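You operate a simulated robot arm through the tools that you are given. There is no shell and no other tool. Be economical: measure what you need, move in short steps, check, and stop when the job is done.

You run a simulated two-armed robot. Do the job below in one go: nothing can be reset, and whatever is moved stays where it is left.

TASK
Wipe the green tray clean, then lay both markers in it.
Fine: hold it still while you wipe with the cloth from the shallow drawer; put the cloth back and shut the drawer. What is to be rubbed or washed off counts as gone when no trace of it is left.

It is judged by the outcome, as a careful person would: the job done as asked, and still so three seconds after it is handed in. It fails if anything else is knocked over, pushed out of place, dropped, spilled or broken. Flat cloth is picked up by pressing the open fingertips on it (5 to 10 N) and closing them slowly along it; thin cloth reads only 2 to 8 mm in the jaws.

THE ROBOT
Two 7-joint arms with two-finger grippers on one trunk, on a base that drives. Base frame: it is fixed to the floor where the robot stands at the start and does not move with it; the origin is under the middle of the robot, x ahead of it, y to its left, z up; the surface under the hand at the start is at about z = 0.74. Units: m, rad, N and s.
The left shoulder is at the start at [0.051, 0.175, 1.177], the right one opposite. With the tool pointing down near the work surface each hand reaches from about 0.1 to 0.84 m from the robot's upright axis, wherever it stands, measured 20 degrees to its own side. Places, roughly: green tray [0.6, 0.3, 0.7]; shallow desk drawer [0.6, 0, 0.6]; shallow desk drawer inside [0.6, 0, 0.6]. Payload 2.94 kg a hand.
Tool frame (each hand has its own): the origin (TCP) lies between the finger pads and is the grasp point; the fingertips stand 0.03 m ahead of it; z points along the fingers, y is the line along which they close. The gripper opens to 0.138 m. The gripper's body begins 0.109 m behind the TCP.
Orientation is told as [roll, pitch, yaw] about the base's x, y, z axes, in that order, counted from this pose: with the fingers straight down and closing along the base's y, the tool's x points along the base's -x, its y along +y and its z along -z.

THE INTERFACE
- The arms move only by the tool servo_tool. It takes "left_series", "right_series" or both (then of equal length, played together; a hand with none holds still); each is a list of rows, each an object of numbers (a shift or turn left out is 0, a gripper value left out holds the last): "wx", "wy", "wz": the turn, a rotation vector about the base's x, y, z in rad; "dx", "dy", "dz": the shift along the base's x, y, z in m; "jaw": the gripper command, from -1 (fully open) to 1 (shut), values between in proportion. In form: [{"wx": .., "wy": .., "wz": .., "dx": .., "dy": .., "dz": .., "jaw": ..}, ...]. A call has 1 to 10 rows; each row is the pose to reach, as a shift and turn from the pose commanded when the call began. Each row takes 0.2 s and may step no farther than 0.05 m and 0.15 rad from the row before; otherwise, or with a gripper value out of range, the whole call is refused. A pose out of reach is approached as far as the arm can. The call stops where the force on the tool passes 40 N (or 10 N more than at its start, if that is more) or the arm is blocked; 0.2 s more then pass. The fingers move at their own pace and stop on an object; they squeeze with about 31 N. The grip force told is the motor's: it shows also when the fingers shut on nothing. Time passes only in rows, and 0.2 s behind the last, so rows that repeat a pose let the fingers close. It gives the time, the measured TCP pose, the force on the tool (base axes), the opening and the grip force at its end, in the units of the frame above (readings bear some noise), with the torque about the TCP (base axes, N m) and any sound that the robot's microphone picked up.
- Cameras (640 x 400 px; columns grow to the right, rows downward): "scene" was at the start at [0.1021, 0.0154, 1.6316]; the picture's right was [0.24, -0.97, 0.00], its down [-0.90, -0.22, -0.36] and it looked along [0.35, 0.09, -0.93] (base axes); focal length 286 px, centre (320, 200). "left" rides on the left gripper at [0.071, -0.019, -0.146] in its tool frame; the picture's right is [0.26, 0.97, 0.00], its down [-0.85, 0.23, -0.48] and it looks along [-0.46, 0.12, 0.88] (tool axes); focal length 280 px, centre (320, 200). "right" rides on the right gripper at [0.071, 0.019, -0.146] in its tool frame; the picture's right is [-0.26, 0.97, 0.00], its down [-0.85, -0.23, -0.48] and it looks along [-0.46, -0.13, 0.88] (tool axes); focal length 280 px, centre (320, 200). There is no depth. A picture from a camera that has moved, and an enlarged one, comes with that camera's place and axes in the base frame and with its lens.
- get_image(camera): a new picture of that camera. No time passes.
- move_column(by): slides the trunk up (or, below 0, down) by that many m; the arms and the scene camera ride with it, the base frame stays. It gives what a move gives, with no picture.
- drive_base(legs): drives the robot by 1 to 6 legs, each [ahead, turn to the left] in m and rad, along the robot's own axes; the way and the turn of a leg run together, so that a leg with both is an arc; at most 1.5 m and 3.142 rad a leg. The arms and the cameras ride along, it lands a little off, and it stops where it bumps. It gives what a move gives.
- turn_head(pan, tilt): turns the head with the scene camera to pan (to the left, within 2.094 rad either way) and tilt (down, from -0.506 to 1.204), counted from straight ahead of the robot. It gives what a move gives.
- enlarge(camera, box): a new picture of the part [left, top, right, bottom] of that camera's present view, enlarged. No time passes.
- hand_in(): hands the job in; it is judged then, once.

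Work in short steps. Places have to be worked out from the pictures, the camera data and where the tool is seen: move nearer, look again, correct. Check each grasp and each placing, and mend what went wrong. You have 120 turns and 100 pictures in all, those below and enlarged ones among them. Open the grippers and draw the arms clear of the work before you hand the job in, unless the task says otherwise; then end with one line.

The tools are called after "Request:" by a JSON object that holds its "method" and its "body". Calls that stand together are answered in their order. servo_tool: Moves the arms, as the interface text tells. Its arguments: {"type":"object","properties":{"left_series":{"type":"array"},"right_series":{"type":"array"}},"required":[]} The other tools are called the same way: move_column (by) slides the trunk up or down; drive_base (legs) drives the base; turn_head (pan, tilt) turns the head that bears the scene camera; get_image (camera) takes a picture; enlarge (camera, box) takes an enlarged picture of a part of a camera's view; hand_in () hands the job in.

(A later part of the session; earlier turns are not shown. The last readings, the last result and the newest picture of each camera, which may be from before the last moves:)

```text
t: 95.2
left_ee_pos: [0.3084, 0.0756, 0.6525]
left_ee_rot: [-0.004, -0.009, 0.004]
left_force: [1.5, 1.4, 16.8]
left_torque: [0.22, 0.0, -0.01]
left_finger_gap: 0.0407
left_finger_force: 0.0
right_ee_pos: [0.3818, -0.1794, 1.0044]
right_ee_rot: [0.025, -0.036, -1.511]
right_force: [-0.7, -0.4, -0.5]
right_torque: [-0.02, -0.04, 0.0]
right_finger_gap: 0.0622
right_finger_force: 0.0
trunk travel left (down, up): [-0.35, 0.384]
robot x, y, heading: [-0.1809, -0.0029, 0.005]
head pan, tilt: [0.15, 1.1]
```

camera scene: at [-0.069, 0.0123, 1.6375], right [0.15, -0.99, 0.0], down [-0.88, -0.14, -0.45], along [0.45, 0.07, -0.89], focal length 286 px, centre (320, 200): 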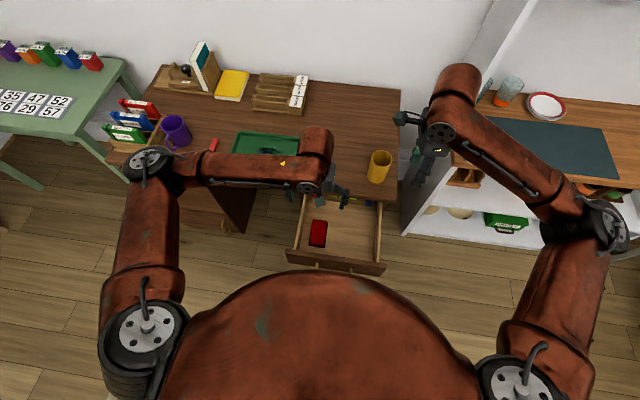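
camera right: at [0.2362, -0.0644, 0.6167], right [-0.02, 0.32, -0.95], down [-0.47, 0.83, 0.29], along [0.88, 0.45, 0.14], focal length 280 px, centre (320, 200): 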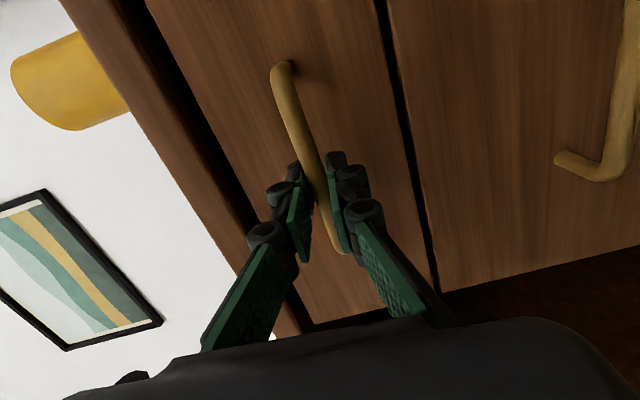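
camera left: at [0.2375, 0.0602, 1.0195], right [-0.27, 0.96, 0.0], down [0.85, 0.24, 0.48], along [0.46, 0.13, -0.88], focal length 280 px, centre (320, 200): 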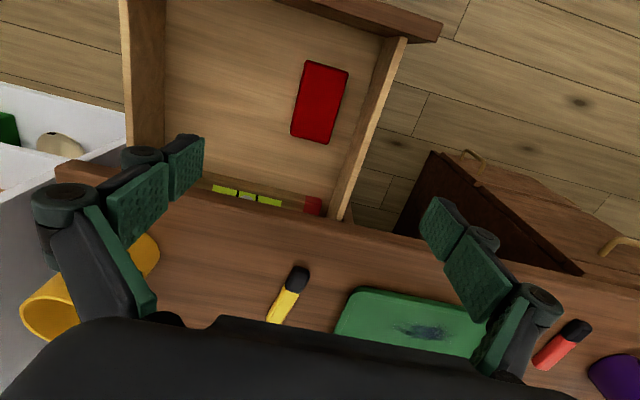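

Force is 16.8 N; I ease a bit more and close the fingers slowly along the cloth, as the task's hint says.

Request:
{"method": "servo_tool", "body": {"left_series": [{"dz": 0.001, "jaw": 0.45}, {"dz": 0.001, "jaw": 0.52}, {"dz": 0.001, "jaw": 0.59}, {"dz": 0.001, "jaw": 0.66}, {"dz": 0.001, "jaw": 0.73}, {"dz": 0.001, "jaw": 0.8}, {"dz": 0.001, "jaw": 0.87}, {"dz": 0.001, "jaw": 0.94}, {"dz": 0.001, "jaw": 1}, {"dz": 0.001, "jaw": 1}]}}

Request:
{"method": "enlarge", "body": {"camera": "left", "box": [160, 50, 480, 250]}}

```text
t: 97.4
left_ee_pos: [0.308, 0.0763, 0.6531]
left_ee_rot: [-0.001, -0.004, 0.005]
left_force: [0.5, -0.6, 0.2]
left_torque: [0.04, 0.0, 0.01]
left_finger_gap: 0.0001
left_finger_force: 28.7
right_ee_pos: [0.3821, -0.1792, 1.0032]
right_ee_rot: [0.025, -0.036, -1.509]
right_force: [-0.2, 0.2, 0.0]
right_torque: [0.0, 0.01, 0.03]
right_finger_gap: 0.0622
right_finger_force: 0.1
trunk travel left (down, up): [-0.35, 0.384]
robot x, y, heading: [-0.1824, 0.0017, -0.001]
head pan, tilt: [0.15, 1.1]
```

```text
2.00 times, centred on (320, 150) of left
camera zoom: at [0.2363, 0.0563, 0.7984], right [-0.27, 0.96, 0.0], down [0.84, 0.24, 0.48], along [0.46, 0.13, -0.88], focal length 561 px, centre (320, 300)
```

zoom: 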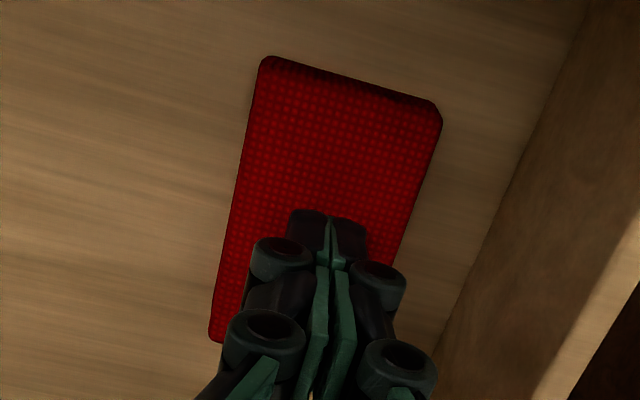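

The fingers closed on nothing: it's a firm pad. With a light press I drag it about 3 cm to the right, away from the wall.

Request:
{"method": "servo_tool", "body": {"left_series": [{"dz": -0.001}, {"dz": -0.002}, {"dz": -0.002, "dy": -0.005}, {"dz": -0.002, "dy": -0.01}, {"dz": -0.002, "dy": -0.015}, {"dz": -0.002, "dy": -0.02}, {"dz": -0.002, "dy": -0.025}, {"dz": -0.002, "dy": -0.03}]}}

Request:
{"method": "enlarge", "body": {"camera": "left", "box": [160, 50, 480, 250]}}

```text
t: 99.2
left_ee_pos: [0.3084, 0.046, 0.6501]
left_ee_rot: [-0.001, -0.006, 0.009]
left_force: [-1.9, 2.2, 8.7]
left_torque: [0.09, 0.09, -0.02]
left_finger_gap: 0.0061
left_finger_force: 28.6
right_ee_pos: [0.382, -0.1793, 1.0043]
right_ee_rot: [0.025, -0.036, -1.509]
right_force: [-0.1, -0.4, -0.5]
right_torque: [-0.02, 0.03, 0.01]
right_finger_gap: 0.0622
right_finger_force: 0.0
trunk travel left (down, up): [-0.35, 0.384]
robot x, y, heading: [-0.1813, -0.0021, 0.005]
head pan, tilt: [0.15, 1.1]
```

```text
2.00 times, centred on (320, 150) of left
camera zoom: at [0.2365, 0.0267, 0.7964], right [-0.27, 0.96, 0.0], down [0.84, 0.24, 0.48], along [0.46, 0.13, -0.88], focal length 561 px, centre (320, 300)
```

zoom: 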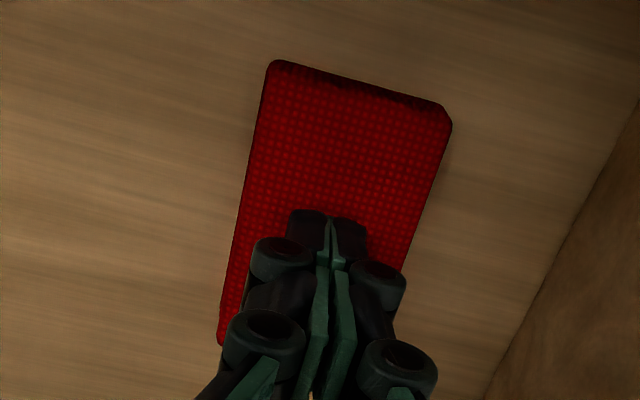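

The cloth came along and the jaw now reads 6 mm — it appears to have pinched the cloth. I lift to check.

Request:
{"method": "servo_tool", "body": {"left_series": [{"dz": 0.01}, {"dz": 0.025}, {"dz": 0.045}, {"dz": 0.07}, {"dz": 0.1}]}}

Request:
{"method": "get_image", "body": {"camera": "left"}}

Request:
{"method": "enlarge", "body": {"camera": "scene", "box": [240, 160, 400, 280]}}

```text
t: 100.4
left_ee_pos: [0.3084, 0.0454, 0.7506]
left_ee_rot: [-0.001, -0.003, 0.005]
left_force: [0.1, -0.2, -0.5]
left_torque: [0.03, -0.04, -0.01]
left_finger_gap: 0.0
left_finger_force: 28.2
right_ee_pos: [0.3834, -0.1796, 1.0028]
right_ee_rot: [0.023, -0.035, -1.509]
right_force: [0.1, 0.2, 0.4]
right_torque: [-0.01, 0.05, 0.01]
right_finger_gap: 0.0621
right_finger_force: 0.2
trunk travel left (down, up): [-0.35, 0.384]
robot x, y, heading: [-0.1768, -0.0015, 0.009]
head pan, tilt: [0.15, 1.1]
```

```text
51 pictures are left
camera left: at [0.2372, 0.026, 0.8962], right [-0.27, 0.96, 0.0], down [0.84, 0.24, 0.48], along [0.46, 0.13, -0.88], focal length 280 px, centre (320, 200)
```

left: 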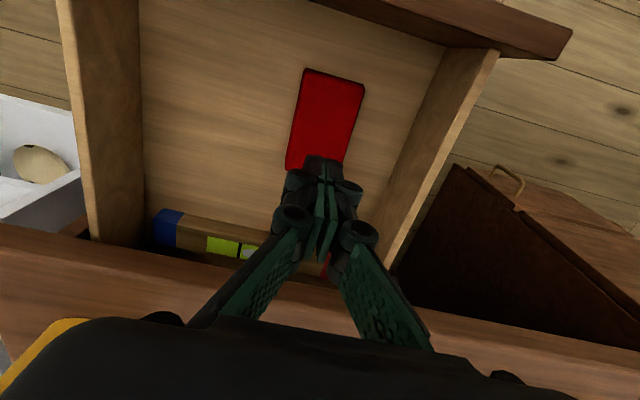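

```text
3.33 times, centred on (320, 220) of scene
camera zoom: at [-0.0697, 0.011, 1.6376], right [0.15, -0.99, 0.0], down [-0.88, -0.14, -0.45], along [0.45, 0.07, -0.89], focal length 955 px, centre (320, 133)
```

zoom: 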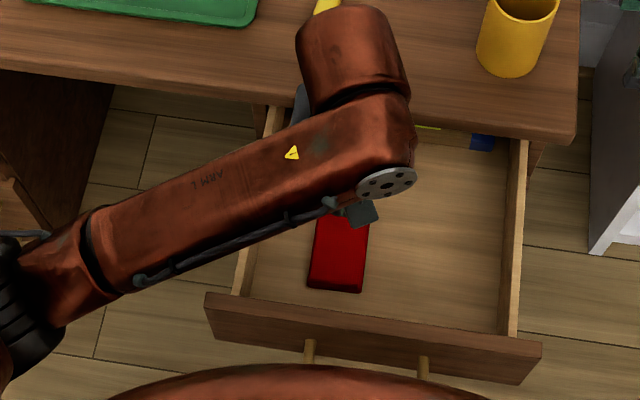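

Not grasped, but the pad is now clear of the wall, centred at about y 0.046. I open to 0.08 m, lower around its sides, and close on its width.

Request:
{"method": "servo_tool", "body": {"left_series": [{"jaw": -0.16}, {"jaw": -0.16}, {"dz": -0.03}, {"dz": -0.06}, {"dz": -0.08}, {"dz": -0.09}, {"dz": -0.098}, {"dz": -0.104}]}}

Request:
{"method": "enlarge", "body": {"camera": "left", "box": [160, 50, 480, 250]}}

```text
t: 102.2
left_ee_pos: [0.3083, 0.0459, 0.6455]
left_ee_rot: [0.0, -0.006, 0.007]
left_force: [0.5, 0.0, -0.1]
left_torque: [0.02, 0.0, -0.02]
left_finger_gap: 0.0798
left_finger_force: 0.1
right_ee_pos: [0.3814, -0.1796, 1.0027]
right_ee_rot: [0.025, -0.036, -1.511]
right_force: [-0.5, 0.1, 0.6]
right_torque: [-0.05, 0.01, 0.0]
right_finger_gap: 0.0623
right_finger_force: 0.0
trunk travel left (down, up): [-0.35, 0.384]
robot x, y, heading: [-0.1812, -0.0019, 0.002]
head pan, tilt: [0.15, 1.1]
```

```text
2.00 times, centred on (320, 150) of left
camera zoom: at [0.2364, 0.0266, 0.792], right [-0.27, 0.96, 0.0], down [0.84, 0.24, 0.48], along [0.46, 0.13, -0.88], focal length 561 px, centre (320, 300)
```

zoom: 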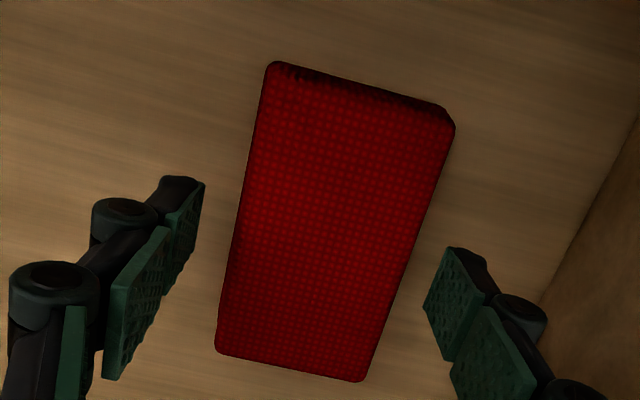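

The fingers straddle the pad. Down 3 mm more and close.

Request:
{"method": "servo_tool", "body": {"left_series": [{"dz": -0.0015}, {"dz": -0.003, "jaw": 0}, {"dz": -0.003, "jaw": 0.2}, {"dz": -0.003, "jaw": 0.5}, {"dz": -0.003, "jaw": 1}, {"dz": -0.003, "jaw": 1}]}}

Request:
{"method": "servo_tool", "body": {"left_series": [{"dz": 0.01}, {"dz": 0.025}, {"dz": 0.045}, {"dz": 0.07}, {"dz": 0.1}]}}

Request:
{"method": "get_image", "body": {"camera": "left"}}

```text
t: 103.6
left_ee_pos: [0.3069, 0.0442, 0.6441]
left_ee_rot: [-0.002, -0.006, 0.006]
left_force: [0.0, -0.9, 1.5]
left_torque: [0.02, 0.06, 0.0]
left_finger_gap: 0.0612
left_finger_force: 31.4
right_ee_pos: [0.3829, -0.1795, 1.0039]
right_ee_rot: [0.024, -0.036, -1.509]
right_force: [0.7, 0.2, -0.6]
right_torque: [-0.02, -0.02, -0.01]
right_finger_gap: 0.0621
right_finger_force: 0.0
trunk travel left (down, up): [-0.35, 0.384]
robot x, y, heading: [-0.1766, -0.0003, 0.007]
head pan, tilt: [0.15, 1.1]
```

```text
t: 104.8
left_ee_pos: [0.3078, 0.0477, 0.7446]
left_ee_rot: [-0.002, -0.005, 0.006]
left_force: [0.2, 0.5, -0.6]
left_torque: [0.06, 0.01, -0.02]
left_finger_gap: 0.0611
left_finger_force: 30.4
right_ee_pos: [0.3828, -0.1791, 1.0028]
right_ee_rot: [0.024, -0.036, -1.51]
right_force: [-0.4, -0.3, 0.3]
right_torque: [-0.02, 0.01, -0.01]
right_finger_gap: 0.062
right_finger_force: 0.1
trunk travel left (down, up): [-0.35, 0.384]
robot x, y, heading: [-0.181, -0.0023, 0.006]
head pan, tilt: [0.15, 1.1]
```

```text
48 pictures are left
camera left: at [0.2365, 0.028, 0.8899], right [-0.27, 0.96, 0.0], down [0.84, 0.24, 0.48], along [0.46, 0.13, -0.88], focal length 280 px, centre (320, 200)
```

left: 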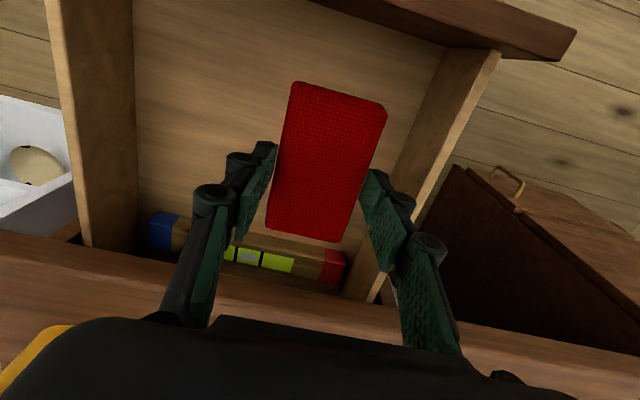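

The cloth is held (gap 0.061). I raise it and take it left out of the way, so I can measure the tray rim for the right hand.

Request:
{"method": "servo_tool", "body": {"left_series": [{"dz": 0.04}, {"dz": 0.08}, {"dz": 0.12}, {"dz": 0.16}, {"dz": 0.2, "dy": 0.02}, {"dz": 0.22, "dy": 0.06}, {"dz": 0.23, "dy": 0.1}, {"dz": 0.23, "dy": 0.15}, {"dz": 0.23, "dy": 0.2}, {"dz": 0.23, "dy": 0.25}]}}

Request:
{"method": "servo_tool", "body": {"left_series": [{"dy": 0.05}, {"dy": 0.1}, {"dy": 0.15}, {"dy": 0.2}]}}

Request:
{"method": "enlarge", "body": {"camera": "scene", "box": [200, 110, 360, 210]}}

```text
t: 107.0
left_ee_pos: [0.3055, 0.2981, 0.9721]
left_ee_rot: [-0.003, -0.006, 0.006]
left_force: [0.0, -0.2, 0.1]
left_torque: [-0.06, -0.04, -0.01]
left_finger_gap: 0.0609
left_finger_force: 31.2
right_ee_pos: [0.3812, -0.1781, 1.0045]
right_ee_rot: [0.025, -0.036, -1.509]
right_force: [-0.6, 0.2, 0.1]
right_torque: [-0.04, -0.04, 0.01]
right_finger_gap: 0.062
right_finger_force: 0.0
trunk travel left (down, up): [-0.35, 0.384]
robot x, y, heading: [-0.1824, 0.0022, 0.004]
head pan, tilt: [0.15, 1.1]
```

```text
t: 108.0
left_ee_pos: [0.3067, 0.4971, 0.9772]
left_ee_rot: [-0.004, -0.007, 0.005]
left_force: [0.2, -0.2, -0.6]
left_torque: [-0.02, 0.03, 0.01]
left_finger_gap: 0.061
left_finger_force: 30.7
right_ee_pos: [0.3828, -0.1778, 1.0035]
right_ee_rot: [0.025, -0.037, -1.51]
right_force: [0.0, -0.6, 0.4]
right_torque: [-0.01, -0.01, 0.01]
right_finger_gap: 0.0621
right_finger_force: 0.1
trunk travel left (down, up): [-0.35, 0.384]
robot x, y, heading: [-0.1785, 0.0019, 0.006]
head pan, tilt: [0.15, 1.1]
```

```text
4.00 times, centred on (280, 160) of scene
camera zoom: at [-0.0695, 0.0126, 1.6376], right [0.15, -0.99, 0.0], down [-0.88, -0.14, -0.45], along [0.45, 0.07, -0.89], focal length 1146 px, centre (480, 360)
```

zoom: 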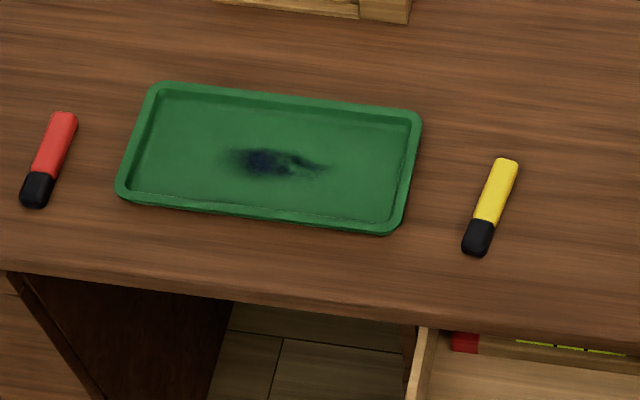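

Tray spans x 0.495–0.628, y 0.181–0.45, aligned with the base; front rim centred at about x 0.50. I bring the right hand above the front rim at y 0.215, straightening its small tilt.

Request:
{"method": "servo_tool", "body": {"right_series": [{"dx": 0.012, "dy": 0.039, "dz": -0.005, "wz": -0.02}, {"dx": 0.024, "dy": 0.078, "dz": -0.01, "wz": -0.04}, {"dx": 0.036, "dy": 0.117, "dz": -0.015, "wz": -0.06, "wy": 0.01}, {"dx": 0.048, "dy": 0.156, "dz": -0.02, "wz": -0.06, "wy": 0.02}, {"dx": 0.06, "dy": 0.195, "dz": -0.03, "wz": -0.06, "wy": 0.036, "wx": -0.02}, {"dx": 0.072, "dy": 0.234, "dz": -0.04, "wz": -0.06, "wy": 0.036, "wx": -0.02}, {"dx": 0.084, "dy": 0.273, "dz": -0.05, "wz": -0.06, "wy": 0.036, "wx": -0.02}, {"dx": 0.096, "dy": 0.312, "dz": -0.06, "wz": -0.06, "wy": 0.036, "wx": -0.02}, {"dx": 0.108, "dy": 0.351, "dz": -0.07, "wz": -0.06, "wy": 0.036, "wx": -0.02}, {"dx": 0.118, "dy": 0.393, "dz": -0.08, "wz": -0.06, "wy": 0.036, "wx": -0.02}]}}

Request:
{"method": "get_image", "body": {"camera": "right"}}

Request:
{"method": "get_image", "body": {"camera": "scene"}}

```text
t: 110.2
left_ee_pos: [0.3072, 0.4947, 0.9773]
left_ee_rot: [-0.002, -0.004, 0.006]
left_force: [0.7, 0.1, -0.6]
left_torque: [0.04, 0.01, -0.02]
left_finger_gap: 0.0609
left_finger_force: 30.7
right_ee_pos: [0.4781, 0.1855, 0.9287]
right_ee_rot: [-0.013, -0.054, -1.567]
right_force: [-0.5, -0.7, -0.5]
right_torque: [0.06, 0.0, -0.01]
right_finger_gap: 0.0622
right_finger_force: 0.1
right hand out of reach, approached as far as the arm can: row 9, 10
trunk travel left (down, up): [-0.35, 0.384]
robot x, y, heading: [-0.1776, 0.004, 0.006]
head pan, tilt: [0.15, 1.1]
```

```text
46 pictures are left
camera right: at [0.4994, 0.2652, 1.0704], right [0.97, -0.26, 0.0], down [-0.22, -0.82, 0.52], along [-0.13, -0.51, -0.85], focal length 280 px, centre (320, 200)
```

right: 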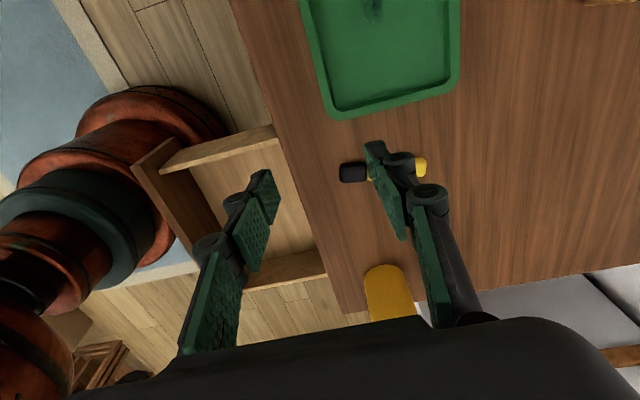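

```text
45 pictures are left
camera scene: at [-0.0687, 0.0112, 1.6375], right [0.15, -0.99, 0.0], down [-0.88, -0.14, -0.45], along [0.45, 0.07, -0.89], focal length 286 px, centre (320, 200)
```

scene: 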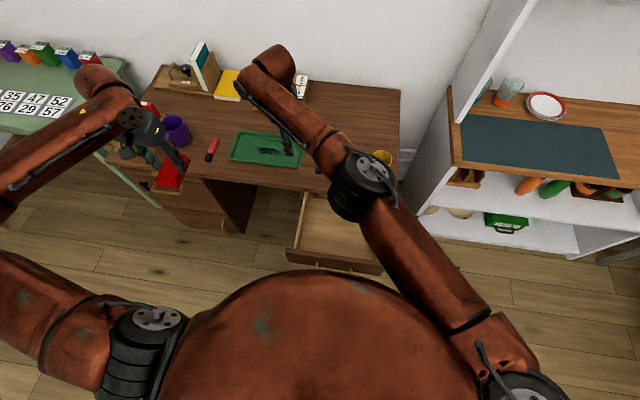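

The right hand is at the edge of its reach here; the open drawer keeps the base back. I'll grip the drawer front's top edge from above with the right hand (it already closes along x) and slide the drawer partly in, then drive closer.

Request:
{"method": "servo_tool", "body": {"right_series": [{"dx": -0.028, "dy": -0.024, "wy": 0.01}, {"dx": -0.056, "dy": -0.049, "wy": 0.02}, {"dx": -0.084, "dy": -0.074, "wy": 0.03}, {"dx": -0.112, "dy": -0.098, "wy": 0.05}, {"dx": -0.14, "dy": -0.123, "wy": 0.05}, {"dx": -0.168, "dy": -0.148, "wy": 0.05}, {"dx": -0.196, "dy": -0.172, "wy": 0.05}, {"dx": -0.224, "dy": -0.197, "wy": 0.05}, {"dx": -0.252, "dy": -0.22, "wy": 0.05}, {"dx": -0.28, "dy": -0.246, "wy": 0.05}]}}

Request:
{"method": "get_image", "body": {"camera": "right"}}

Request:
{"method": "get_image", "body": {"camera": "scene"}}

```text
t: 112.4
left_ee_pos: [0.3054, 0.4943, 0.9777]
left_ee_rot: [-0.003, -0.007, 0.007]
left_force: [0.5, -0.5, 0.5]
left_torque: [-0.02, -0.07, 0.0]
left_finger_gap: 0.061
left_finger_force: 31.2
right_ee_pos: [0.2912, -0.1182, 0.8658]
right_ee_rot: [-0.065, -0.039, -1.543]
right_force: [0.4, 0.6, 0.6]
right_torque: [0.0, -0.03, -0.03]
right_finger_gap: 0.062
right_finger_force: 0.0
right hand out of reach, approached as far as the arm can: row 4, 5, 6, 7, 8, 9, 10
trunk travel left (down, up): [-0.35, 0.384]
robot x, y, heading: [-0.177, 0.001, 0.005]
head pan, tilt: [0.15, 1.1]
```

```text
44 pictures are left
camera right: at [0.3182, -0.0412, 1.007], right [0.97, -0.24, -0.05], down [-0.18, -0.83, 0.52], along [-0.17, -0.5, -0.85], focal length 280 px, centre (320, 200)
```

right: 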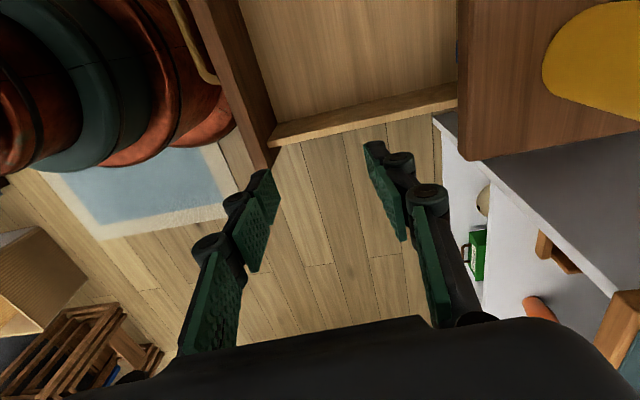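

```text
43 pictures are left
camera scene: at [-0.0713, 0.0106, 1.6378], right [0.15, -0.99, 0.0], down [-0.88, -0.14, -0.45], along [0.45, 0.07, -0.89], focal length 286 px, centre (320, 200)
```

scene: 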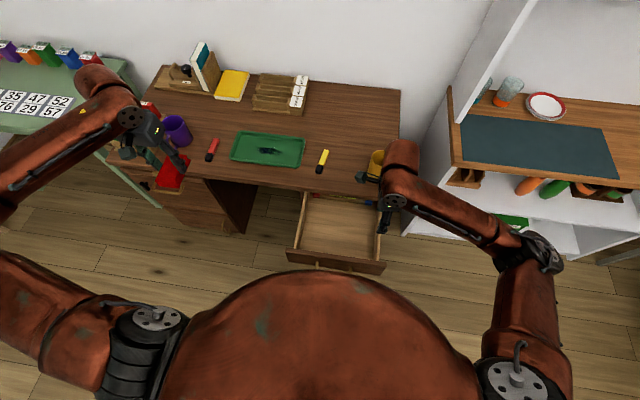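

That is too close to the body for the arm. I back the base 0.13 m so the drawer front comes into comfortable range.

Request:
{"method": "drive_base", "body": {"legs": [[-0.13, 0]]}}

Request:
{"method": "servo_tool", "body": {"right_series": [{"dx": 0.01, "dy": 0.01, "wx": 0.03}, {"dx": 0.02, "dy": 0.03, "wx": 0.06, "wy": 0.02}, {"dx": 0.03, "dy": 0.05, "wx": 0.06, "wy": 0.03}]}}

Request:
{"method": "get_image", "body": {"camera": "right"}}

```text
t: 113.7
left_ee_pos: [0.1715, 0.4965, 0.9801]
left_ee_rot: [-0.003, -0.01, 0.009]
left_force: [-0.9, 0.5, -1.0]
left_torque: [-0.05, -0.11, 0.01]
left_finger_gap: 0.0611
left_finger_force: 31.3
right_ee_pos: [0.1584, -0.1174, 0.8668]
right_ee_rot: [-0.063, -0.042, -1.541]
right_force: [-1.5, -0.1, 0.5]
right_torque: [0.0, -0.12, -0.02]
right_finger_gap: 0.062
right_finger_force: 0.1
trunk travel left (down, up): [-0.35, 0.384]
robot x, y, heading: [-0.311, 0.0004, 0.002]
head pan, tilt: [0.15, 1.1]
```

```text
t: 114.5
left_ee_pos: [0.1748, 0.4979, 0.9777]
left_ee_rot: [0.0, -0.008, 0.008]
left_force: [-0.8, 0.7, -0.4]
left_torque: [0.02, 0.0, 0.02]
left_finger_gap: 0.0609
left_finger_force: 31.2
right_ee_pos: [0.1908, -0.0681, 0.8647]
right_ee_rot: [-0.093, 0.02, -1.541]
right_force: [0.2, -0.2, -0.2]
right_torque: [-0.03, 0.0, 0.0]
right_finger_gap: 0.062
right_finger_force: 0.0
trunk travel left (down, up): [-0.35, 0.384]
robot x, y, heading: [-0.3113, 0.0, 0.004]
head pan, tilt: [0.15, 1.1]
```

```text
42 pictures are left
camera right: at [0.2221, 0.0012, 1.01], right [0.97, -0.23, -0.1], down [-0.16, -0.86, 0.48], along [-0.19, -0.45, -0.87], focal length 280 px, centre (320, 200)
```

right: 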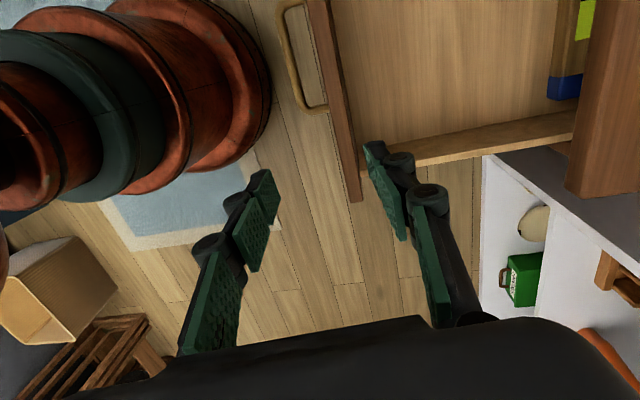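

The panel top's mid-line is at x ≈ 0.20. I straighten the tilt and lower the open fingers over the panel edge at y ≈ -0.11, to z 0.70, then grip.

Request:
{"method": "servo_tool", "body": {"right_series": [{"wy": -0.05, "dx": 0.004, "dy": -0.02, "dz": -0.02}, {"wy": -0.093, "wx": -0.02, "dx": 0.009, "dy": -0.042, "dz": -0.05}, {"wy": -0.093, "wx": -0.02, "dx": 0.009, "dy": -0.042, "dz": -0.09}, {"wy": -0.093, "wx": -0.02, "dx": 0.009, "dy": -0.042, "dz": -0.12}, {"wy": -0.093, "wx": -0.02, "dx": 0.009, "dy": -0.042, "dz": -0.15}, {"wy": -0.093, "wx": -0.02, "dx": 0.009, "dy": -0.042, "dz": -0.165}]}}

Request:
{"method": "servo_tool", "body": {"right_series": [{"jaw": 0.3}, {"jaw": 0.6}, {"jaw": 1}, {"jaw": 1}]}}

Request:
{"method": "get_image", "body": {"camera": "right"}}

```text
t: 115.9
left_ee_pos: [0.1756, 0.496, 0.9771]
left_ee_rot: [-0.001, -0.007, 0.009]
left_force: [0.2, 0.4, -1.5]
left_torque: [-0.01, -0.01, -0.01]
left_finger_gap: 0.0609
left_finger_force: 30.8
right_ee_pos: [0.1989, -0.11, 0.7006]
right_ee_rot: [0.001, -0.002, -1.539]
right_force: [-0.9, 0.2, 0.2]
right_torque: [0.0, -0.01, 0.02]
right_finger_gap: 0.0621
right_finger_force: 0.0
trunk travel left (down, up): [-0.35, 0.384]
robot x, y, heading: [-0.3123, -0.0057, 0.008]
head pan, tilt: [0.15, 1.1]
```

```text
t: 116.9
left_ee_pos: [0.1742, 0.4972, 0.9777]
left_ee_rot: [0.0, -0.007, 0.011]
left_force: [-0.2, 0.1, -0.5]
left_torque: [0.0, 0.03, -0.01]
left_finger_gap: 0.0608
left_finger_force: 30.9
right_ee_pos: [0.1998, -0.1091, 0.7001]
right_ee_rot: [-0.002, -0.003, -1.54]
right_force: [-0.9, 0.3, -3.2]
right_torque: [-0.01, 0.02, -0.68]
right_finger_gap: 0.0183
right_finger_force: 32.5
trunk travel left (down, up): [-0.35, 0.384]
robot x, y, heading: [-0.3129, -0.0025, 0.005]
head pan, tilt: [0.15, 1.1]
```

```text
41 pictures are left
camera right: at [0.2173, -0.0377, 0.8453], right [0.97, -0.23, 0.0], down [-0.2, -0.85, 0.48], along [-0.11, -0.46, -0.88], focal length 280 px, centre (320, 200)
```

right: 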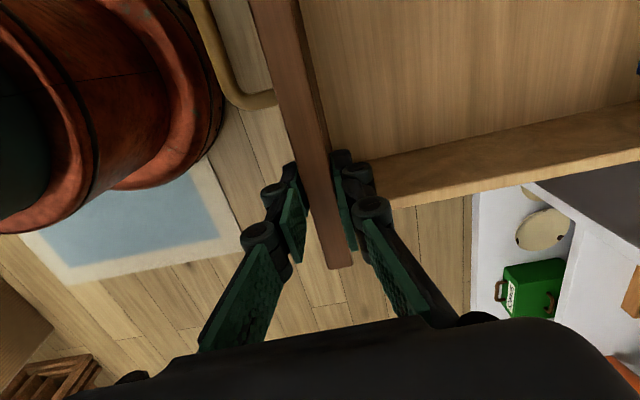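

The panel is gripped (18 mm). I slide the drawer in by 0.12 m.

Request:
{"method": "servo_tool", "body": {"right_series": [{"dx": 0.015}, {"dx": 0.03}, {"dx": 0.045}, {"dx": 0.06}, {"dx": 0.075}, {"dx": 0.09}, {"dx": 0.105}, {"dx": 0.12}, {"dx": 0.12, "jaw": 0.5}, {"dx": 0.12, "jaw": 0.1}]}}

Request:
{"method": "servo_tool", "body": {"right_series": [{"dz": 0.03}, {"dz": 0.07}, {"dz": 0.11}, {"dz": 0.15}, {"dz": 0.19}, {"dz": 0.22}, {"dz": 0.25}]}}

Request:
{"method": "drive_base", "body": {"legs": [[0.25, 0]]}}

Request:
{"method": "get_image", "body": {"camera": "scene"}}

```text
t: 119.1
left_ee_pos: [0.1747, 0.4964, 0.9777]
left_ee_rot: [-0.001, -0.007, 0.009]
left_force: [0.7, 0.1, 0.0]
left_torque: [-0.02, 0.01, 0.02]
left_finger_gap: 0.0607
left_finger_force: 30.9
right_ee_pos: [0.32, -0.1103, 0.6997]
right_ee_rot: [0.002, -0.001, -1.54]
right_force: [0.4, -0.4, 0.0]
right_torque: [0.02, 0.0, 0.05]
right_finger_gap: 0.0623
right_finger_force: 0.2
trunk travel left (down, up): [-0.35, 0.384]
robot x, y, heading: [-0.31, -0.0001, 0.004]
head pan, tilt: [0.15, 1.1]
```

```text
t: 120.7
left_ee_pos: [0.1756, 0.4963, 0.9781]
left_ee_rot: [0.001, -0.009, 0.008]
left_force: [-0.4, 0.5, -0.3]
left_torque: [0.0, -0.05, -0.01]
left_finger_gap: 0.0611
left_finger_force: 31.4
right_ee_pos: [0.3194, -0.1078, 0.9512]
right_ee_rot: [-0.002, -0.003, -1.539]
right_force: [0.5, 0.8, 0.1]
right_torque: [0.0, -0.04, 0.0]
right_finger_gap: 0.0621
right_finger_force: 0.0
trunk travel left (down, up): [-0.35, 0.384]
robot x, y, heading: [-0.3098, -0.0009, 0.01]
head pan, tilt: [0.15, 1.1]
```

```text
t: 122.5
left_ee_pos: [0.4257, 0.4963, 0.9775]
left_ee_rot: [-0.001, -0.006, 0.005]
left_force: [-0.1, -0.4, -0.6]
left_torque: [0.02, 0.04, 0.03]
left_finger_gap: 0.061
left_finger_force: 30.9
right_ee_pos: [0.5706, -0.1098, 0.9509]
right_ee_rot: [-0.002, -0.002, -1.543]
right_force: [-0.3, -0.7, 0.1]
right_torque: [-0.03, 0.05, 0.03]
right_finger_gap: 0.062
right_finger_force: 0.1
trunk travel left (down, up): [-0.35, 0.384]
robot x, y, heading: [-0.0591, 0.0011, -0.003]
head pan, tilt: [0.15, 1.1]
```

```text
40 pictures are left
camera scene: at [0.0498, 0.0115, 1.6376], right [0.15, -0.99, 0.0], down [-0.88, -0.14, -0.45], along [0.45, 0.07, -0.89], focal length 286 px, centre (320, 200)
```

scene: 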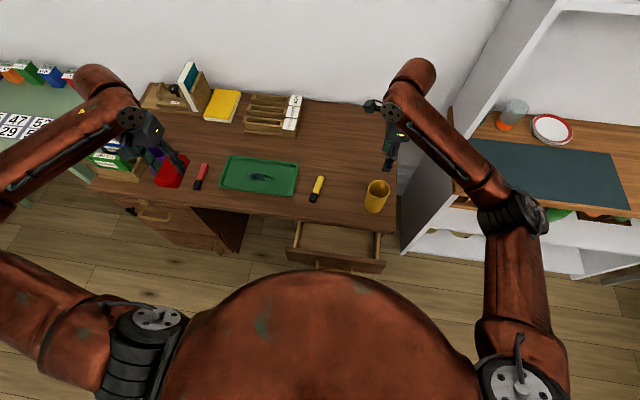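

Base is at x = -0.06. Now the right hand goes above the tray's front rim at [0.50, 0.215].

Request:
{"method": "servo_tool", "body": {"right_series": [{"dx": -0.01, "dy": 0.036}, {"dx": -0.02, "dy": 0.072}, {"dx": -0.03, "dy": 0.108}, {"dx": -0.04, "dy": 0.144}, {"dx": -0.05, "dy": 0.18}, {"dx": -0.06, "dy": 0.216}, {"dx": -0.07, "dy": 0.252}, {"dx": -0.07, "dy": 0.288, "dz": -0.02}, {"dx": -0.07, "dy": 0.31, "dz": -0.05}, {"dx": -0.07, "dy": 0.325, "dz": -0.08}]}}

Request:
{"method": "get_image", "body": {"camera": "right"}}

Request:
{"method": "get_image", "body": {"camera": "scene"}}

```text
t: 124.7
left_ee_pos: [0.4259, 0.4965, 0.9767]
left_ee_rot: [-0.002, -0.006, 0.006]
left_force: [0.3, -0.2, -0.3]
left_torque: [-0.04, -0.03, 0.03]
left_finger_gap: 0.061
left_finger_force: 30.7
right_ee_pos: [0.5002, 0.2154, 0.8718]
right_ee_rot: [-0.002, -0.002, -1.542]
right_force: [-0.5, -0.1, 0.0]
right_torque: [-0.04, 0.0, -0.01]
right_finger_gap: 0.0619
right_finger_force: 0.0
trunk travel left (down, up): [-0.35, 0.384]
robot x, y, heading: [-0.062, 0.0028, -0.0]
head pan, tilt: [0.15, 1.1]
```

```text
39 pictures are left
camera right: at [0.5192, 0.2884, 1.0176], right [0.97, -0.23, 0.0], down [-0.21, -0.85, 0.48], along [-0.11, -0.46, -0.88], focal length 280 px, centre (320, 200)
```

right: 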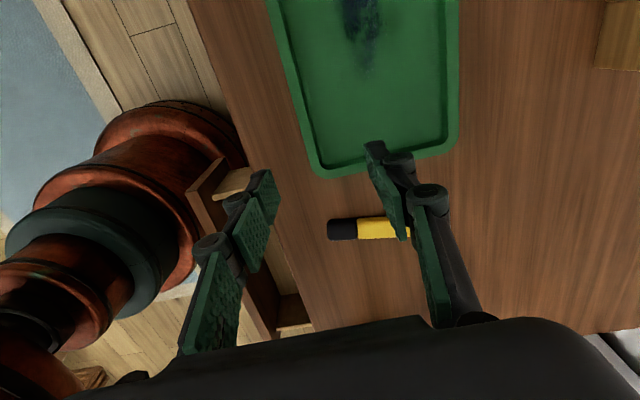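

```text
38 pictures are left
camera scene: at [0.0495, 0.0138, 1.6376], right [0.15, -0.99, 0.0], down [-0.88, -0.14, -0.45], along [0.45, 0.07, -0.89], focal length 286 px, centre (320, 200)
```

scene: 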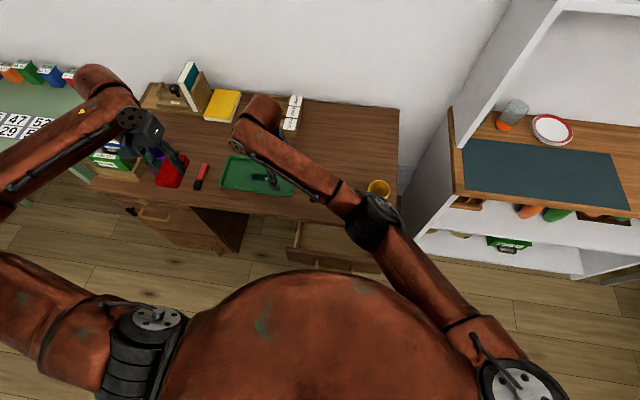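

The front rim's outer edge is at x ≈ 0.488, so rim centre ≈ 0.495. I lower the right hand with the rim between the fingers, tips just above the tray floor.

Request:
{"method": "servo_tool", "body": {"right_series": [{"dx": -0.002, "dz": -0.03}, {"dx": -0.005, "dz": -0.06}, {"dx": -0.005, "dz": -0.08}, {"dx": -0.005, "dz": -0.088}]}}

Request:
{"method": "servo_tool", "body": {"right_series": [{"dz": -0.003}, {"dz": -0.006}]}}

Request:
{"method": "get_image", "body": {"camera": "right"}}

```text
t: 125.7
left_ee_pos: [0.4259, 0.4972, 0.9768]
left_ee_rot: [0.0, -0.004, 0.007]
left_force: [1.6, -0.3, -0.1]
left_torque: [0.05, 0.0, -0.02]
left_finger_gap: 0.0609
left_finger_force: 31.0
right_ee_pos: [0.4951, 0.2155, 0.7841]
right_ee_rot: [-0.001, -0.001, -1.544]
right_force: [0.3, -0.2, -0.3]
right_torque: [-0.05, 0.02, 0.0]
right_finger_gap: 0.0621
right_finger_force: 0.0
trunk travel left (down, up): [-0.35, 0.384]
robot x, y, heading: [-0.0624, 0.002, 0.002]
head pan, tilt: [0.15, 1.1]
```

```text
t: 126.3
left_ee_pos: [0.4253, 0.4957, 0.977]
left_ee_rot: [0.0, -0.005, 0.006]
left_force: [-0.6, -0.1, -0.9]
left_torque: [0.0, -0.01, 0.01]
left_finger_gap: 0.0608
left_finger_force: 30.6
right_ee_pos: [0.4943, 0.2153, 0.7764]
right_ee_rot: [-0.001, -0.002, -1.544]
right_force: [0.0, 0.2, 0.0]
right_torque: [0.04, -0.02, 0.01]
right_finger_gap: 0.0621
right_finger_force: 0.0
trunk travel left (down, up): [-0.35, 0.384]
robot x, y, heading: [-0.0609, -0.0019, 0.005]
head pan, tilt: [0.15, 1.1]
```

```text
37 pictures are left
camera right: at [0.513, 0.287, 0.9226], right [0.97, -0.24, 0.0], down [-0.21, -0.85, 0.48], along [-0.11, -0.46, -0.88], focal length 280 px, centre (320, 200)
```

right: 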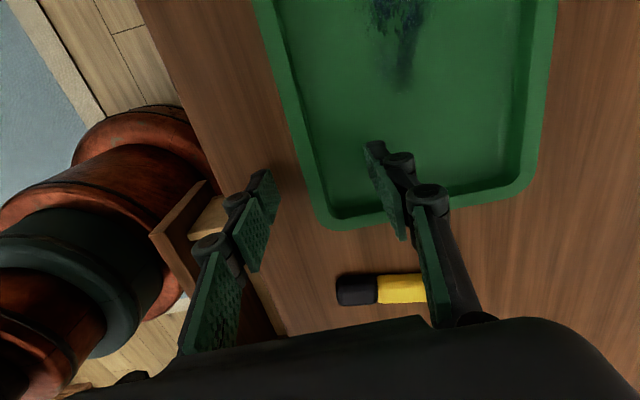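

No contact yet and the rim lies between the fingertips. I close gently.

Request:
{"method": "servo_tool", "body": {"right_series": [{"jaw": 0.4}, {"jaw": 0.6}, {"jaw": 0.8}, {"jaw": 1}, {"jaw": 1}, {"jaw": 1}]}}

Request:
{"method": "get_image", "body": {"camera": "right"}}

```text
t: 127.7
left_ee_pos: [0.4257, 0.4959, 0.9767]
left_ee_rot: [-0.002, -0.004, 0.005]
left_force: [-0.3, -0.1, -1.0]
left_torque: [0.01, 0.01, 0.02]
left_finger_gap: 0.0609
left_finger_force: 30.8
right_ee_pos: [0.4947, 0.2156, 0.7771]
right_ee_rot: [-0.001, -0.001, -1.542]
right_force: [0.7, -0.6, -0.4]
right_torque: [-0.01, -0.03, -0.06]
right_finger_gap: 0.0059
right_finger_force: 30.6
trunk travel left (down, up): [-0.35, 0.384]
robot x, y, heading: [-0.0583, -0.003, 0.002]
head pan, tilt: [0.15, 1.1]
```

```text
36 pictures are left
camera right: at [0.513, 0.2871, 0.9224], right [0.97, -0.24, 0.0], down [-0.21, -0.85, 0.48], along [-0.11, -0.46, -0.88], focal length 280 px, centre (320, 200)
```

right: 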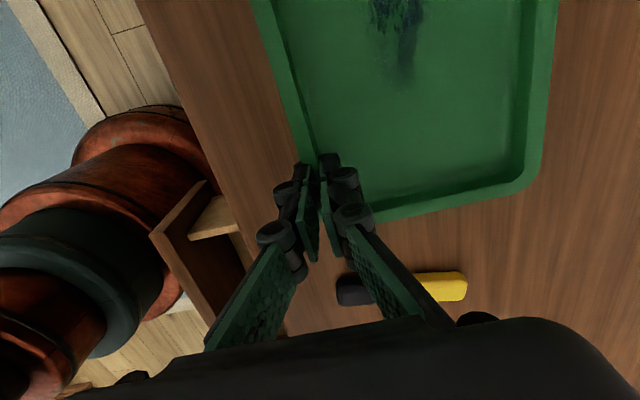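

The rim is held, but in this stance the right camera and gripper would be in the way of the wiping hand. I'll release, raise, and turn the right hand to yaw +1.57 (camera on the outer side), while turning the left to yaw -1.57 so both hands are slim along y.

Request:
{"method": "servo_tool", "body": {"right_series": [{"jaw": 0.1}, {"jaw": 0.1}, {"jaw": 0.1}, {"dz": 0.04}, {"dz": 0.09}, {"dz": 0.13, "dy": -0.03}, {"dz": 0.15, "dy": -0.07}, {"dz": 0.15, "dy": -0.11}, {"dz": 0.15, "dy": -0.15}]}}

Request:
{"method": "servo_tool", "body": {"right_series": [{"wz": 0.15}, {"wz": 0.3}, {"wz": 0.45}, {"wz": 0.6}, {"wz": 0.75}, {"wz": 0.9}, {"wz": 1.05}, {"wz": 1.2}, {"wz": 1.35}, {"wz": 1.5}], "left_series": [{"wz": -0.15}, {"wz": -0.3}, {"wz": -0.45}, {"wz": -0.6}, {"wz": -0.75}, {"wz": -0.9}, {"wz": -1.05}, {"wz": -1.2}, {"wz": -1.35}, {"wz": -1.5}]}}

Request:
{"method": "servo_tool", "body": {"right_series": [{"wz": 0.15}, {"wz": 0.3}, {"wz": 0.45}, {"wz": 0.6}, {"wz": 0.75}, {"wz": 0.9}, {"wz": 1.05}, {"wz": 1.2}, {"wz": 1.35}, {"wz": 1.5}]}}

Request:
{"method": "get_image", "body": {"camera": "scene"}}

```text
t: 129.7
left_ee_pos: [0.4262, 0.4939, 0.9769]
left_ee_rot: [0.0, -0.007, 0.004]
left_force: [-0.3, -1.0, -1.5]
left_torque: [0.04, 0.0, 0.02]
left_finger_gap: 0.0607
left_finger_force: 31.3
right_ee_pos: [0.495, 0.0639, 0.9296]
right_ee_rot: [-0.002, -0.001, -1.541]
right_force: [-1.2, 0.5, 0.2]
right_torque: [0.03, -0.05, 0.02]
right_finger_gap: 0.0621
right_finger_force: 0.1
trunk travel left (down, up): [-0.35, 0.384]
robot x, y, heading: [-0.06, 0.0008, 0.003]
head pan, tilt: [0.15, 1.1]
```

```text
t: 131.9
left_ee_pos: [0.4258, 0.4968, 0.9762]
left_ee_rot: [0.0, -0.008, -1.497]
left_force: [0.7, -0.6, -0.5]
left_torque: [-0.01, 0.06, 0.01]
left_finger_gap: 0.061
left_finger_force: 31.2
right_ee_pos: [0.4952, 0.065, 0.9274]
right_ee_rot: [-0.001, 0.0, -0.04]
right_force: [1.1, 0.1, 0.5]
right_torque: [0.0, -0.04, 0.0]
right_finger_gap: 0.0619
right_finger_force: 0.0
trunk travel left (down, up): [-0.35, 0.384]
robot x, y, heading: [-0.0597, -0.0016, -0.001]
head pan, tilt: [0.15, 1.1]
```

```text
t: 134.1
left_ee_pos: [0.4261, 0.4964, 0.9768]
left_ee_rot: [-0.001, -0.006, -1.495]
left_force: [0.3, 0.0, -1.1]
left_torque: [0.03, 0.02, -0.01]
left_finger_gap: 0.0608
left_finger_force: 31.7
right_ee_pos: [0.4939, 0.0648, 0.9277]
right_ee_rot: [-0.001, -0.001, 1.459]
right_force: [-0.3, -0.4, 0.3]
right_torque: [0.01, -0.02, 0.01]
right_finger_gap: 0.062
right_finger_force: 0.0
trunk travel left (down, up): [-0.35, 0.384]
robot x, y, heading: [-0.0625, 0.0014, 0.003]
head pan, tilt: [0.15, 1.1]
```

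```text
35 pictures are left
camera scene: at [0.0491, 0.0121, 1.6376], right [0.15, -0.99, 0.0], down [-0.88, -0.14, -0.45], along [0.45, 0.07, -0.89], focal length 286 px, centre (320, 200)
```

scene: 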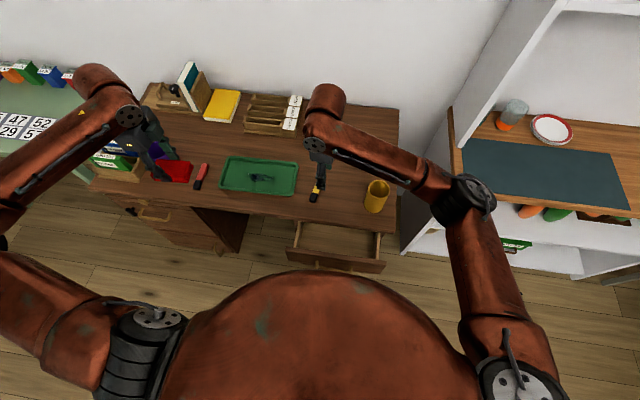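

Both turned. The right hand goes back over the front rim at y 0.205 and grips as before.

Request:
{"method": "servo_tool", "body": {"right_series": [{"dy": 0.045, "wz": 0.06}, {"dy": 0.09, "wz": 0.11}, {"dy": 0.14, "wz": 0.11}, {"dy": 0.14, "wz": 0.11, "dz": -0.045}, {"dy": 0.14, "wz": 0.11, "dz": -0.09}, {"dy": 0.14, "wz": 0.11, "dz": -0.13}, {"dy": 0.14, "wz": 0.11, "dz": -0.151}, {"dy": 0.14, "wz": 0.11, "dz": -0.151}]}}

Request:
{"method": "servo_tool", "body": {"right_series": [{"jaw": 0.4}, {"jaw": 0.6}, {"jaw": 0.8}, {"jaw": 1}, {"jaw": 1}, {"jaw": 1}]}}

Request:
{"method": "get_image", "body": {"camera": "scene"}}

Request:
{"method": "get_image", "body": {"camera": "left"}}

```text
t: 135.9
left_ee_pos: [0.4272, 0.4959, 0.9777]
left_ee_rot: [-0.002, -0.007, -1.493]
left_force: [-0.5, -0.3, -0.4]
left_torque: [-0.03, 0.01, 0.02]
left_finger_gap: 0.061
left_finger_force: 31.1
right_ee_pos: [0.4929, 0.2062, 0.7744]
right_ee_rot: [0.001, 0.002, 1.568]
right_force: [0.0, -0.1, 0.2]
right_torque: [-0.02, -0.01, 0.0]
right_finger_gap: 0.0622
right_finger_force: 0.1
trunk travel left (down, up): [-0.35, 0.384]
robot x, y, heading: [-0.0615, 0.0025, 0.004]
head pan, tilt: [0.15, 1.1]
```

```text
t: 137.3
left_ee_pos: [0.4264, 0.4972, 0.978]
left_ee_rot: [0.0, -0.007, -1.495]
left_force: [0.2, 0.2, 0.0]
left_torque: [0.0, 0.03, 0.02]
left_finger_gap: 0.0609
left_finger_force: 30.4
right_ee_pos: [0.4924, 0.2053, 0.7746]
right_ee_rot: [-0.001, 0.001, 1.567]
right_force: [-0.1, 0.6, -0.7]
right_torque: [0.08, -0.01, 0.0]
right_finger_gap: 0.0057
right_finger_force: 31.1
trunk travel left (down, up): [-0.35, 0.384]
robot x, y, heading: [-0.0603, 0.0022, 0.003]
head pan, tilt: [0.15, 1.1]
```

```text
34 pictures are left
camera scene: at [0.0493, 0.0126, 1.6376], right [0.15, -0.99, 0.0], down [-0.88, -0.14, -0.45], along [0.45, 0.07, -0.89], focal length 286 px, centre (320, 200)
```

scene: 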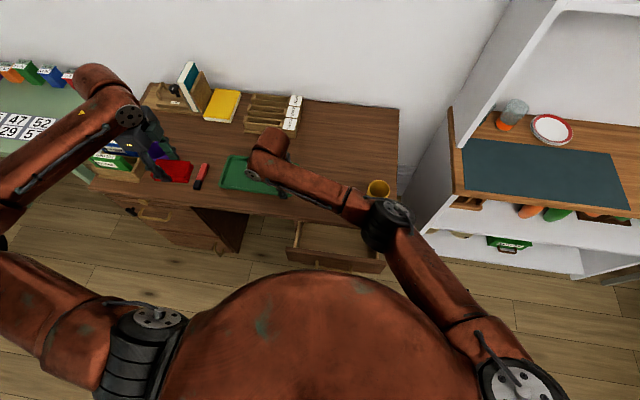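

```text
33 pictures are left
camera left: at [0.4018, 0.5673, 1.122], right [0.94, 0.33, 0.0], down [0.29, -0.83, 0.48], along [0.16, -0.45, -0.88], focal length 280 px, centre (320, 200)
```

left: 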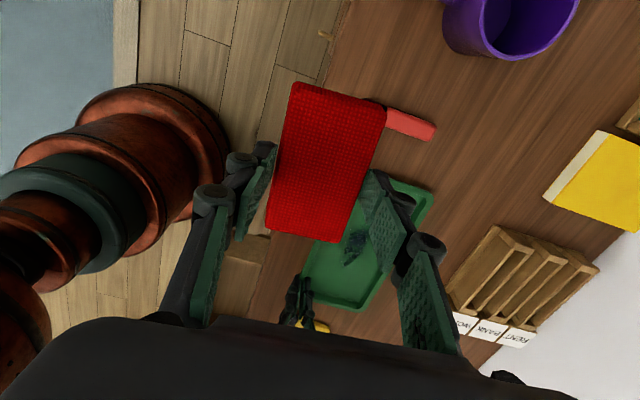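

The rim is held again. Left camera confirms the cloth is well gripped. I bring it over the stain, to [0.558, 0.33, 0.88].

Request:
{"method": "servo_tool", "body": {"left_series": [{"dx": 0.02, "dy": -0.02, "dz": -0.01, "wz": -0.04}, {"dx": 0.04, "dy": -0.04, "dz": -0.02, "wz": -0.075}, {"dx": 0.06, "dy": -0.06, "dz": -0.03, "wz": -0.075}, {"dx": 0.08, "dy": -0.08, "dz": -0.04, "wz": -0.075}, {"dx": 0.1, "dy": -0.1, "dz": -0.05, "wz": -0.075}, {"dx": 0.12, "dy": -0.12, "dz": -0.06, "wz": -0.075}, {"dx": 0.132, "dy": -0.145, "dz": -0.075, "wz": -0.075}, {"dx": 0.132, "dy": -0.165, "dz": -0.1, "wz": -0.075}]}}

Request:
{"method": "get_image", "body": {"camera": "left"}}

Request:
{"method": "get_image", "body": {"camera": "scene"}}

```text
t: 139.1
left_ee_pos: [0.5578, 0.3313, 0.8742]
left_ee_rot: [-0.001, -0.007, -1.571]
left_force: [0.3, -1.2, 0.5]
left_torque: [-0.01, 0.06, -0.03]
left_finger_gap: 0.0609
left_finger_force: 30.9
right_ee_pos: [0.4921, 0.2052, 0.7747]
right_ee_rot: [0.0, 0.001, 1.568]
right_force: [-0.2, -0.3, 0.3]
right_torque: [0.0, 0.0, -0.02]
right_finger_gap: 0.0058
right_finger_force: 31.9
trunk travel left (down, up): [-0.35, 0.384]
robot x, y, heading: [-0.0618, 0.0025, 0.005]
head pan, tilt: [0.15, 1.1]
```

```text
32 pictures are left
camera left: at [0.5387, 0.4033, 1.0202], right [0.96, 0.26, 0.0], down [0.23, -0.85, 0.48], along [0.12, -0.47, -0.88], focal length 280 px, centre (320, 200)
```

left: 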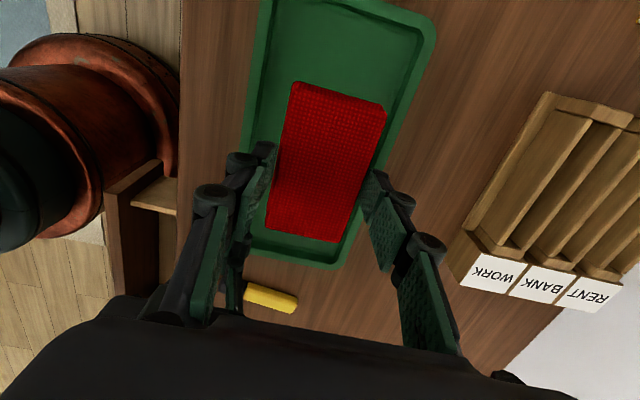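

```text
31 pictures are left
camera scene: at [0.0495, 0.0121, 1.6376], right [0.15, -0.99, 0.0], down [-0.88, -0.14, -0.45], along [0.45, 0.07, -0.89], focal length 286 px, centre (320, 200)
```

scene: 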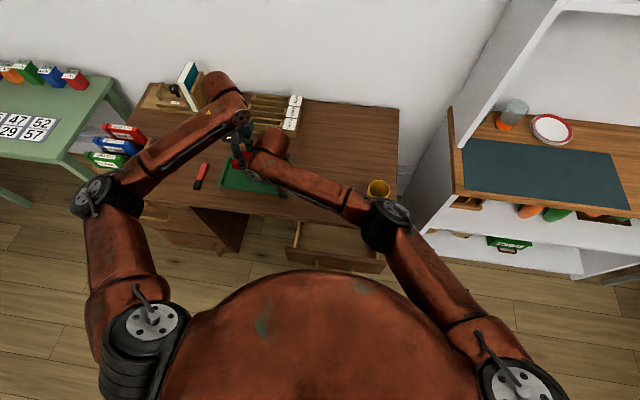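

The cloth is centred over the tray. I lower it toward contact, slowly at the end.

Request:
{"method": "servo_tool", "body": {"left_series": [{"dz": -0.03}, {"dz": -0.06}, {"dz": -0.075}, {"dz": -0.082}, {"dz": -0.088}]}}

Request:
{"method": "servo_tool", "body": {"left_series": [{"dz": -0.002}, {"dz": -0.004}]}}

```text
t: 140.3
left_ee_pos: [0.5579, 0.3298, 0.7931]
left_ee_rot: [0.007, -0.009, -1.571]
left_force: [-10.5, -4.4, 31.5]
left_torque: [-0.08, 0.83, -0.06]
left_finger_gap: 0.061
left_finger_force: 30.7
right_ee_pos: [0.4917, 0.204, 0.7726]
right_ee_rot: [-0.002, -0.001, 1.565]
right_force: [8.1, 8.0, -15.9]
right_torque: [-0.28, -0.15, -0.12]
right_finger_gap: 0.0058
right_finger_force: 30.7
trunk travel left (down, up): [-0.35, 0.384]
robot x, y, heading: [-0.0606, 0.0021, 0.005]
head pan, tilt: [0.15, 1.1]
```

```text
t: 140.7
left_ee_pos: [0.5584, 0.3302, 0.792]
left_ee_rot: [0.007, -0.006, -1.572]
left_force: [-2.6, 1.9, 7.1]
left_torque: [0.23, 0.05, 0.02]
left_finger_gap: 0.0609
left_finger_force: 30.9
right_ee_pos: [0.4943, 0.2055, 0.7737]
right_ee_rot: [-0.003, -0.002, 1.566]
right_force: [1.1, -2.5, 2.9]
right_torque: [0.56, -0.02, -0.1]
right_finger_gap: 0.006
right_finger_force: 31.2
trunk travel left (down, up): [-0.35, 0.384]
robot x, y, heading: [-0.0619, 0.0029, 0.001]
head pan, tilt: [0.15, 1.1]
stopped in row 1 (left hand): the force on the tool passed its limit at 44 N (the readings are from after the stop); the commanded pose is now the measured one
```

Force appeared at TCP z 0.793, earlier than expected. I look at what touches.

Request:
{"method": "get_image", "body": {"camera": "left"}}

Request:
{"method": "get_image", "body": {"camera": "right"}}

```text
30 pictures are left
camera left: at [0.5386, 0.4024, 0.9383], right [0.97, 0.26, 0.01], down [0.23, -0.85, 0.48], along [0.13, -0.47, -0.88], focal length 280 px, centre (320, 200)
```

left: 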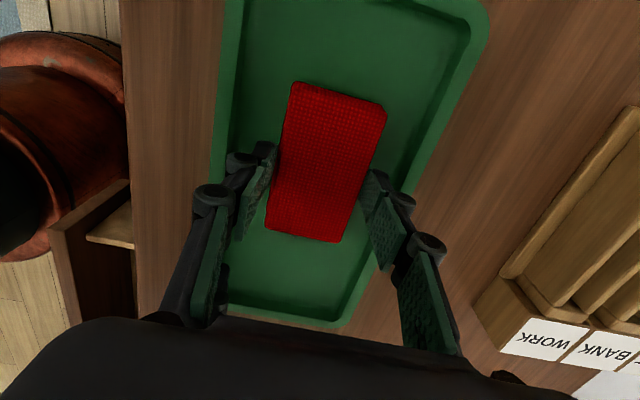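

```text
29 pictures are left
camera right: at [0.4737, 0.1341, 0.92], right [-0.96, 0.27, 0.0], down [0.23, 0.85, 0.48], along [0.13, 0.46, -0.88], focal length 280 px, centre (320, 200)
```

right: 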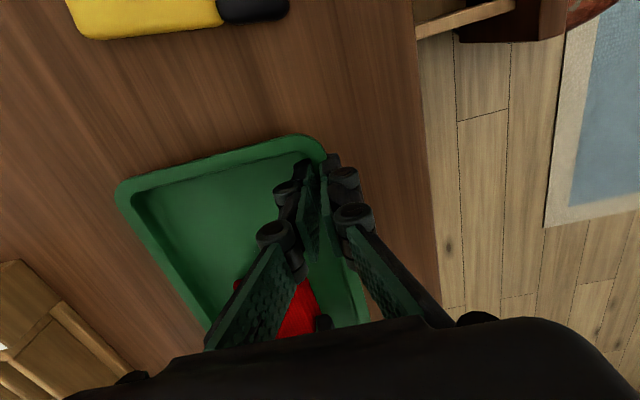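

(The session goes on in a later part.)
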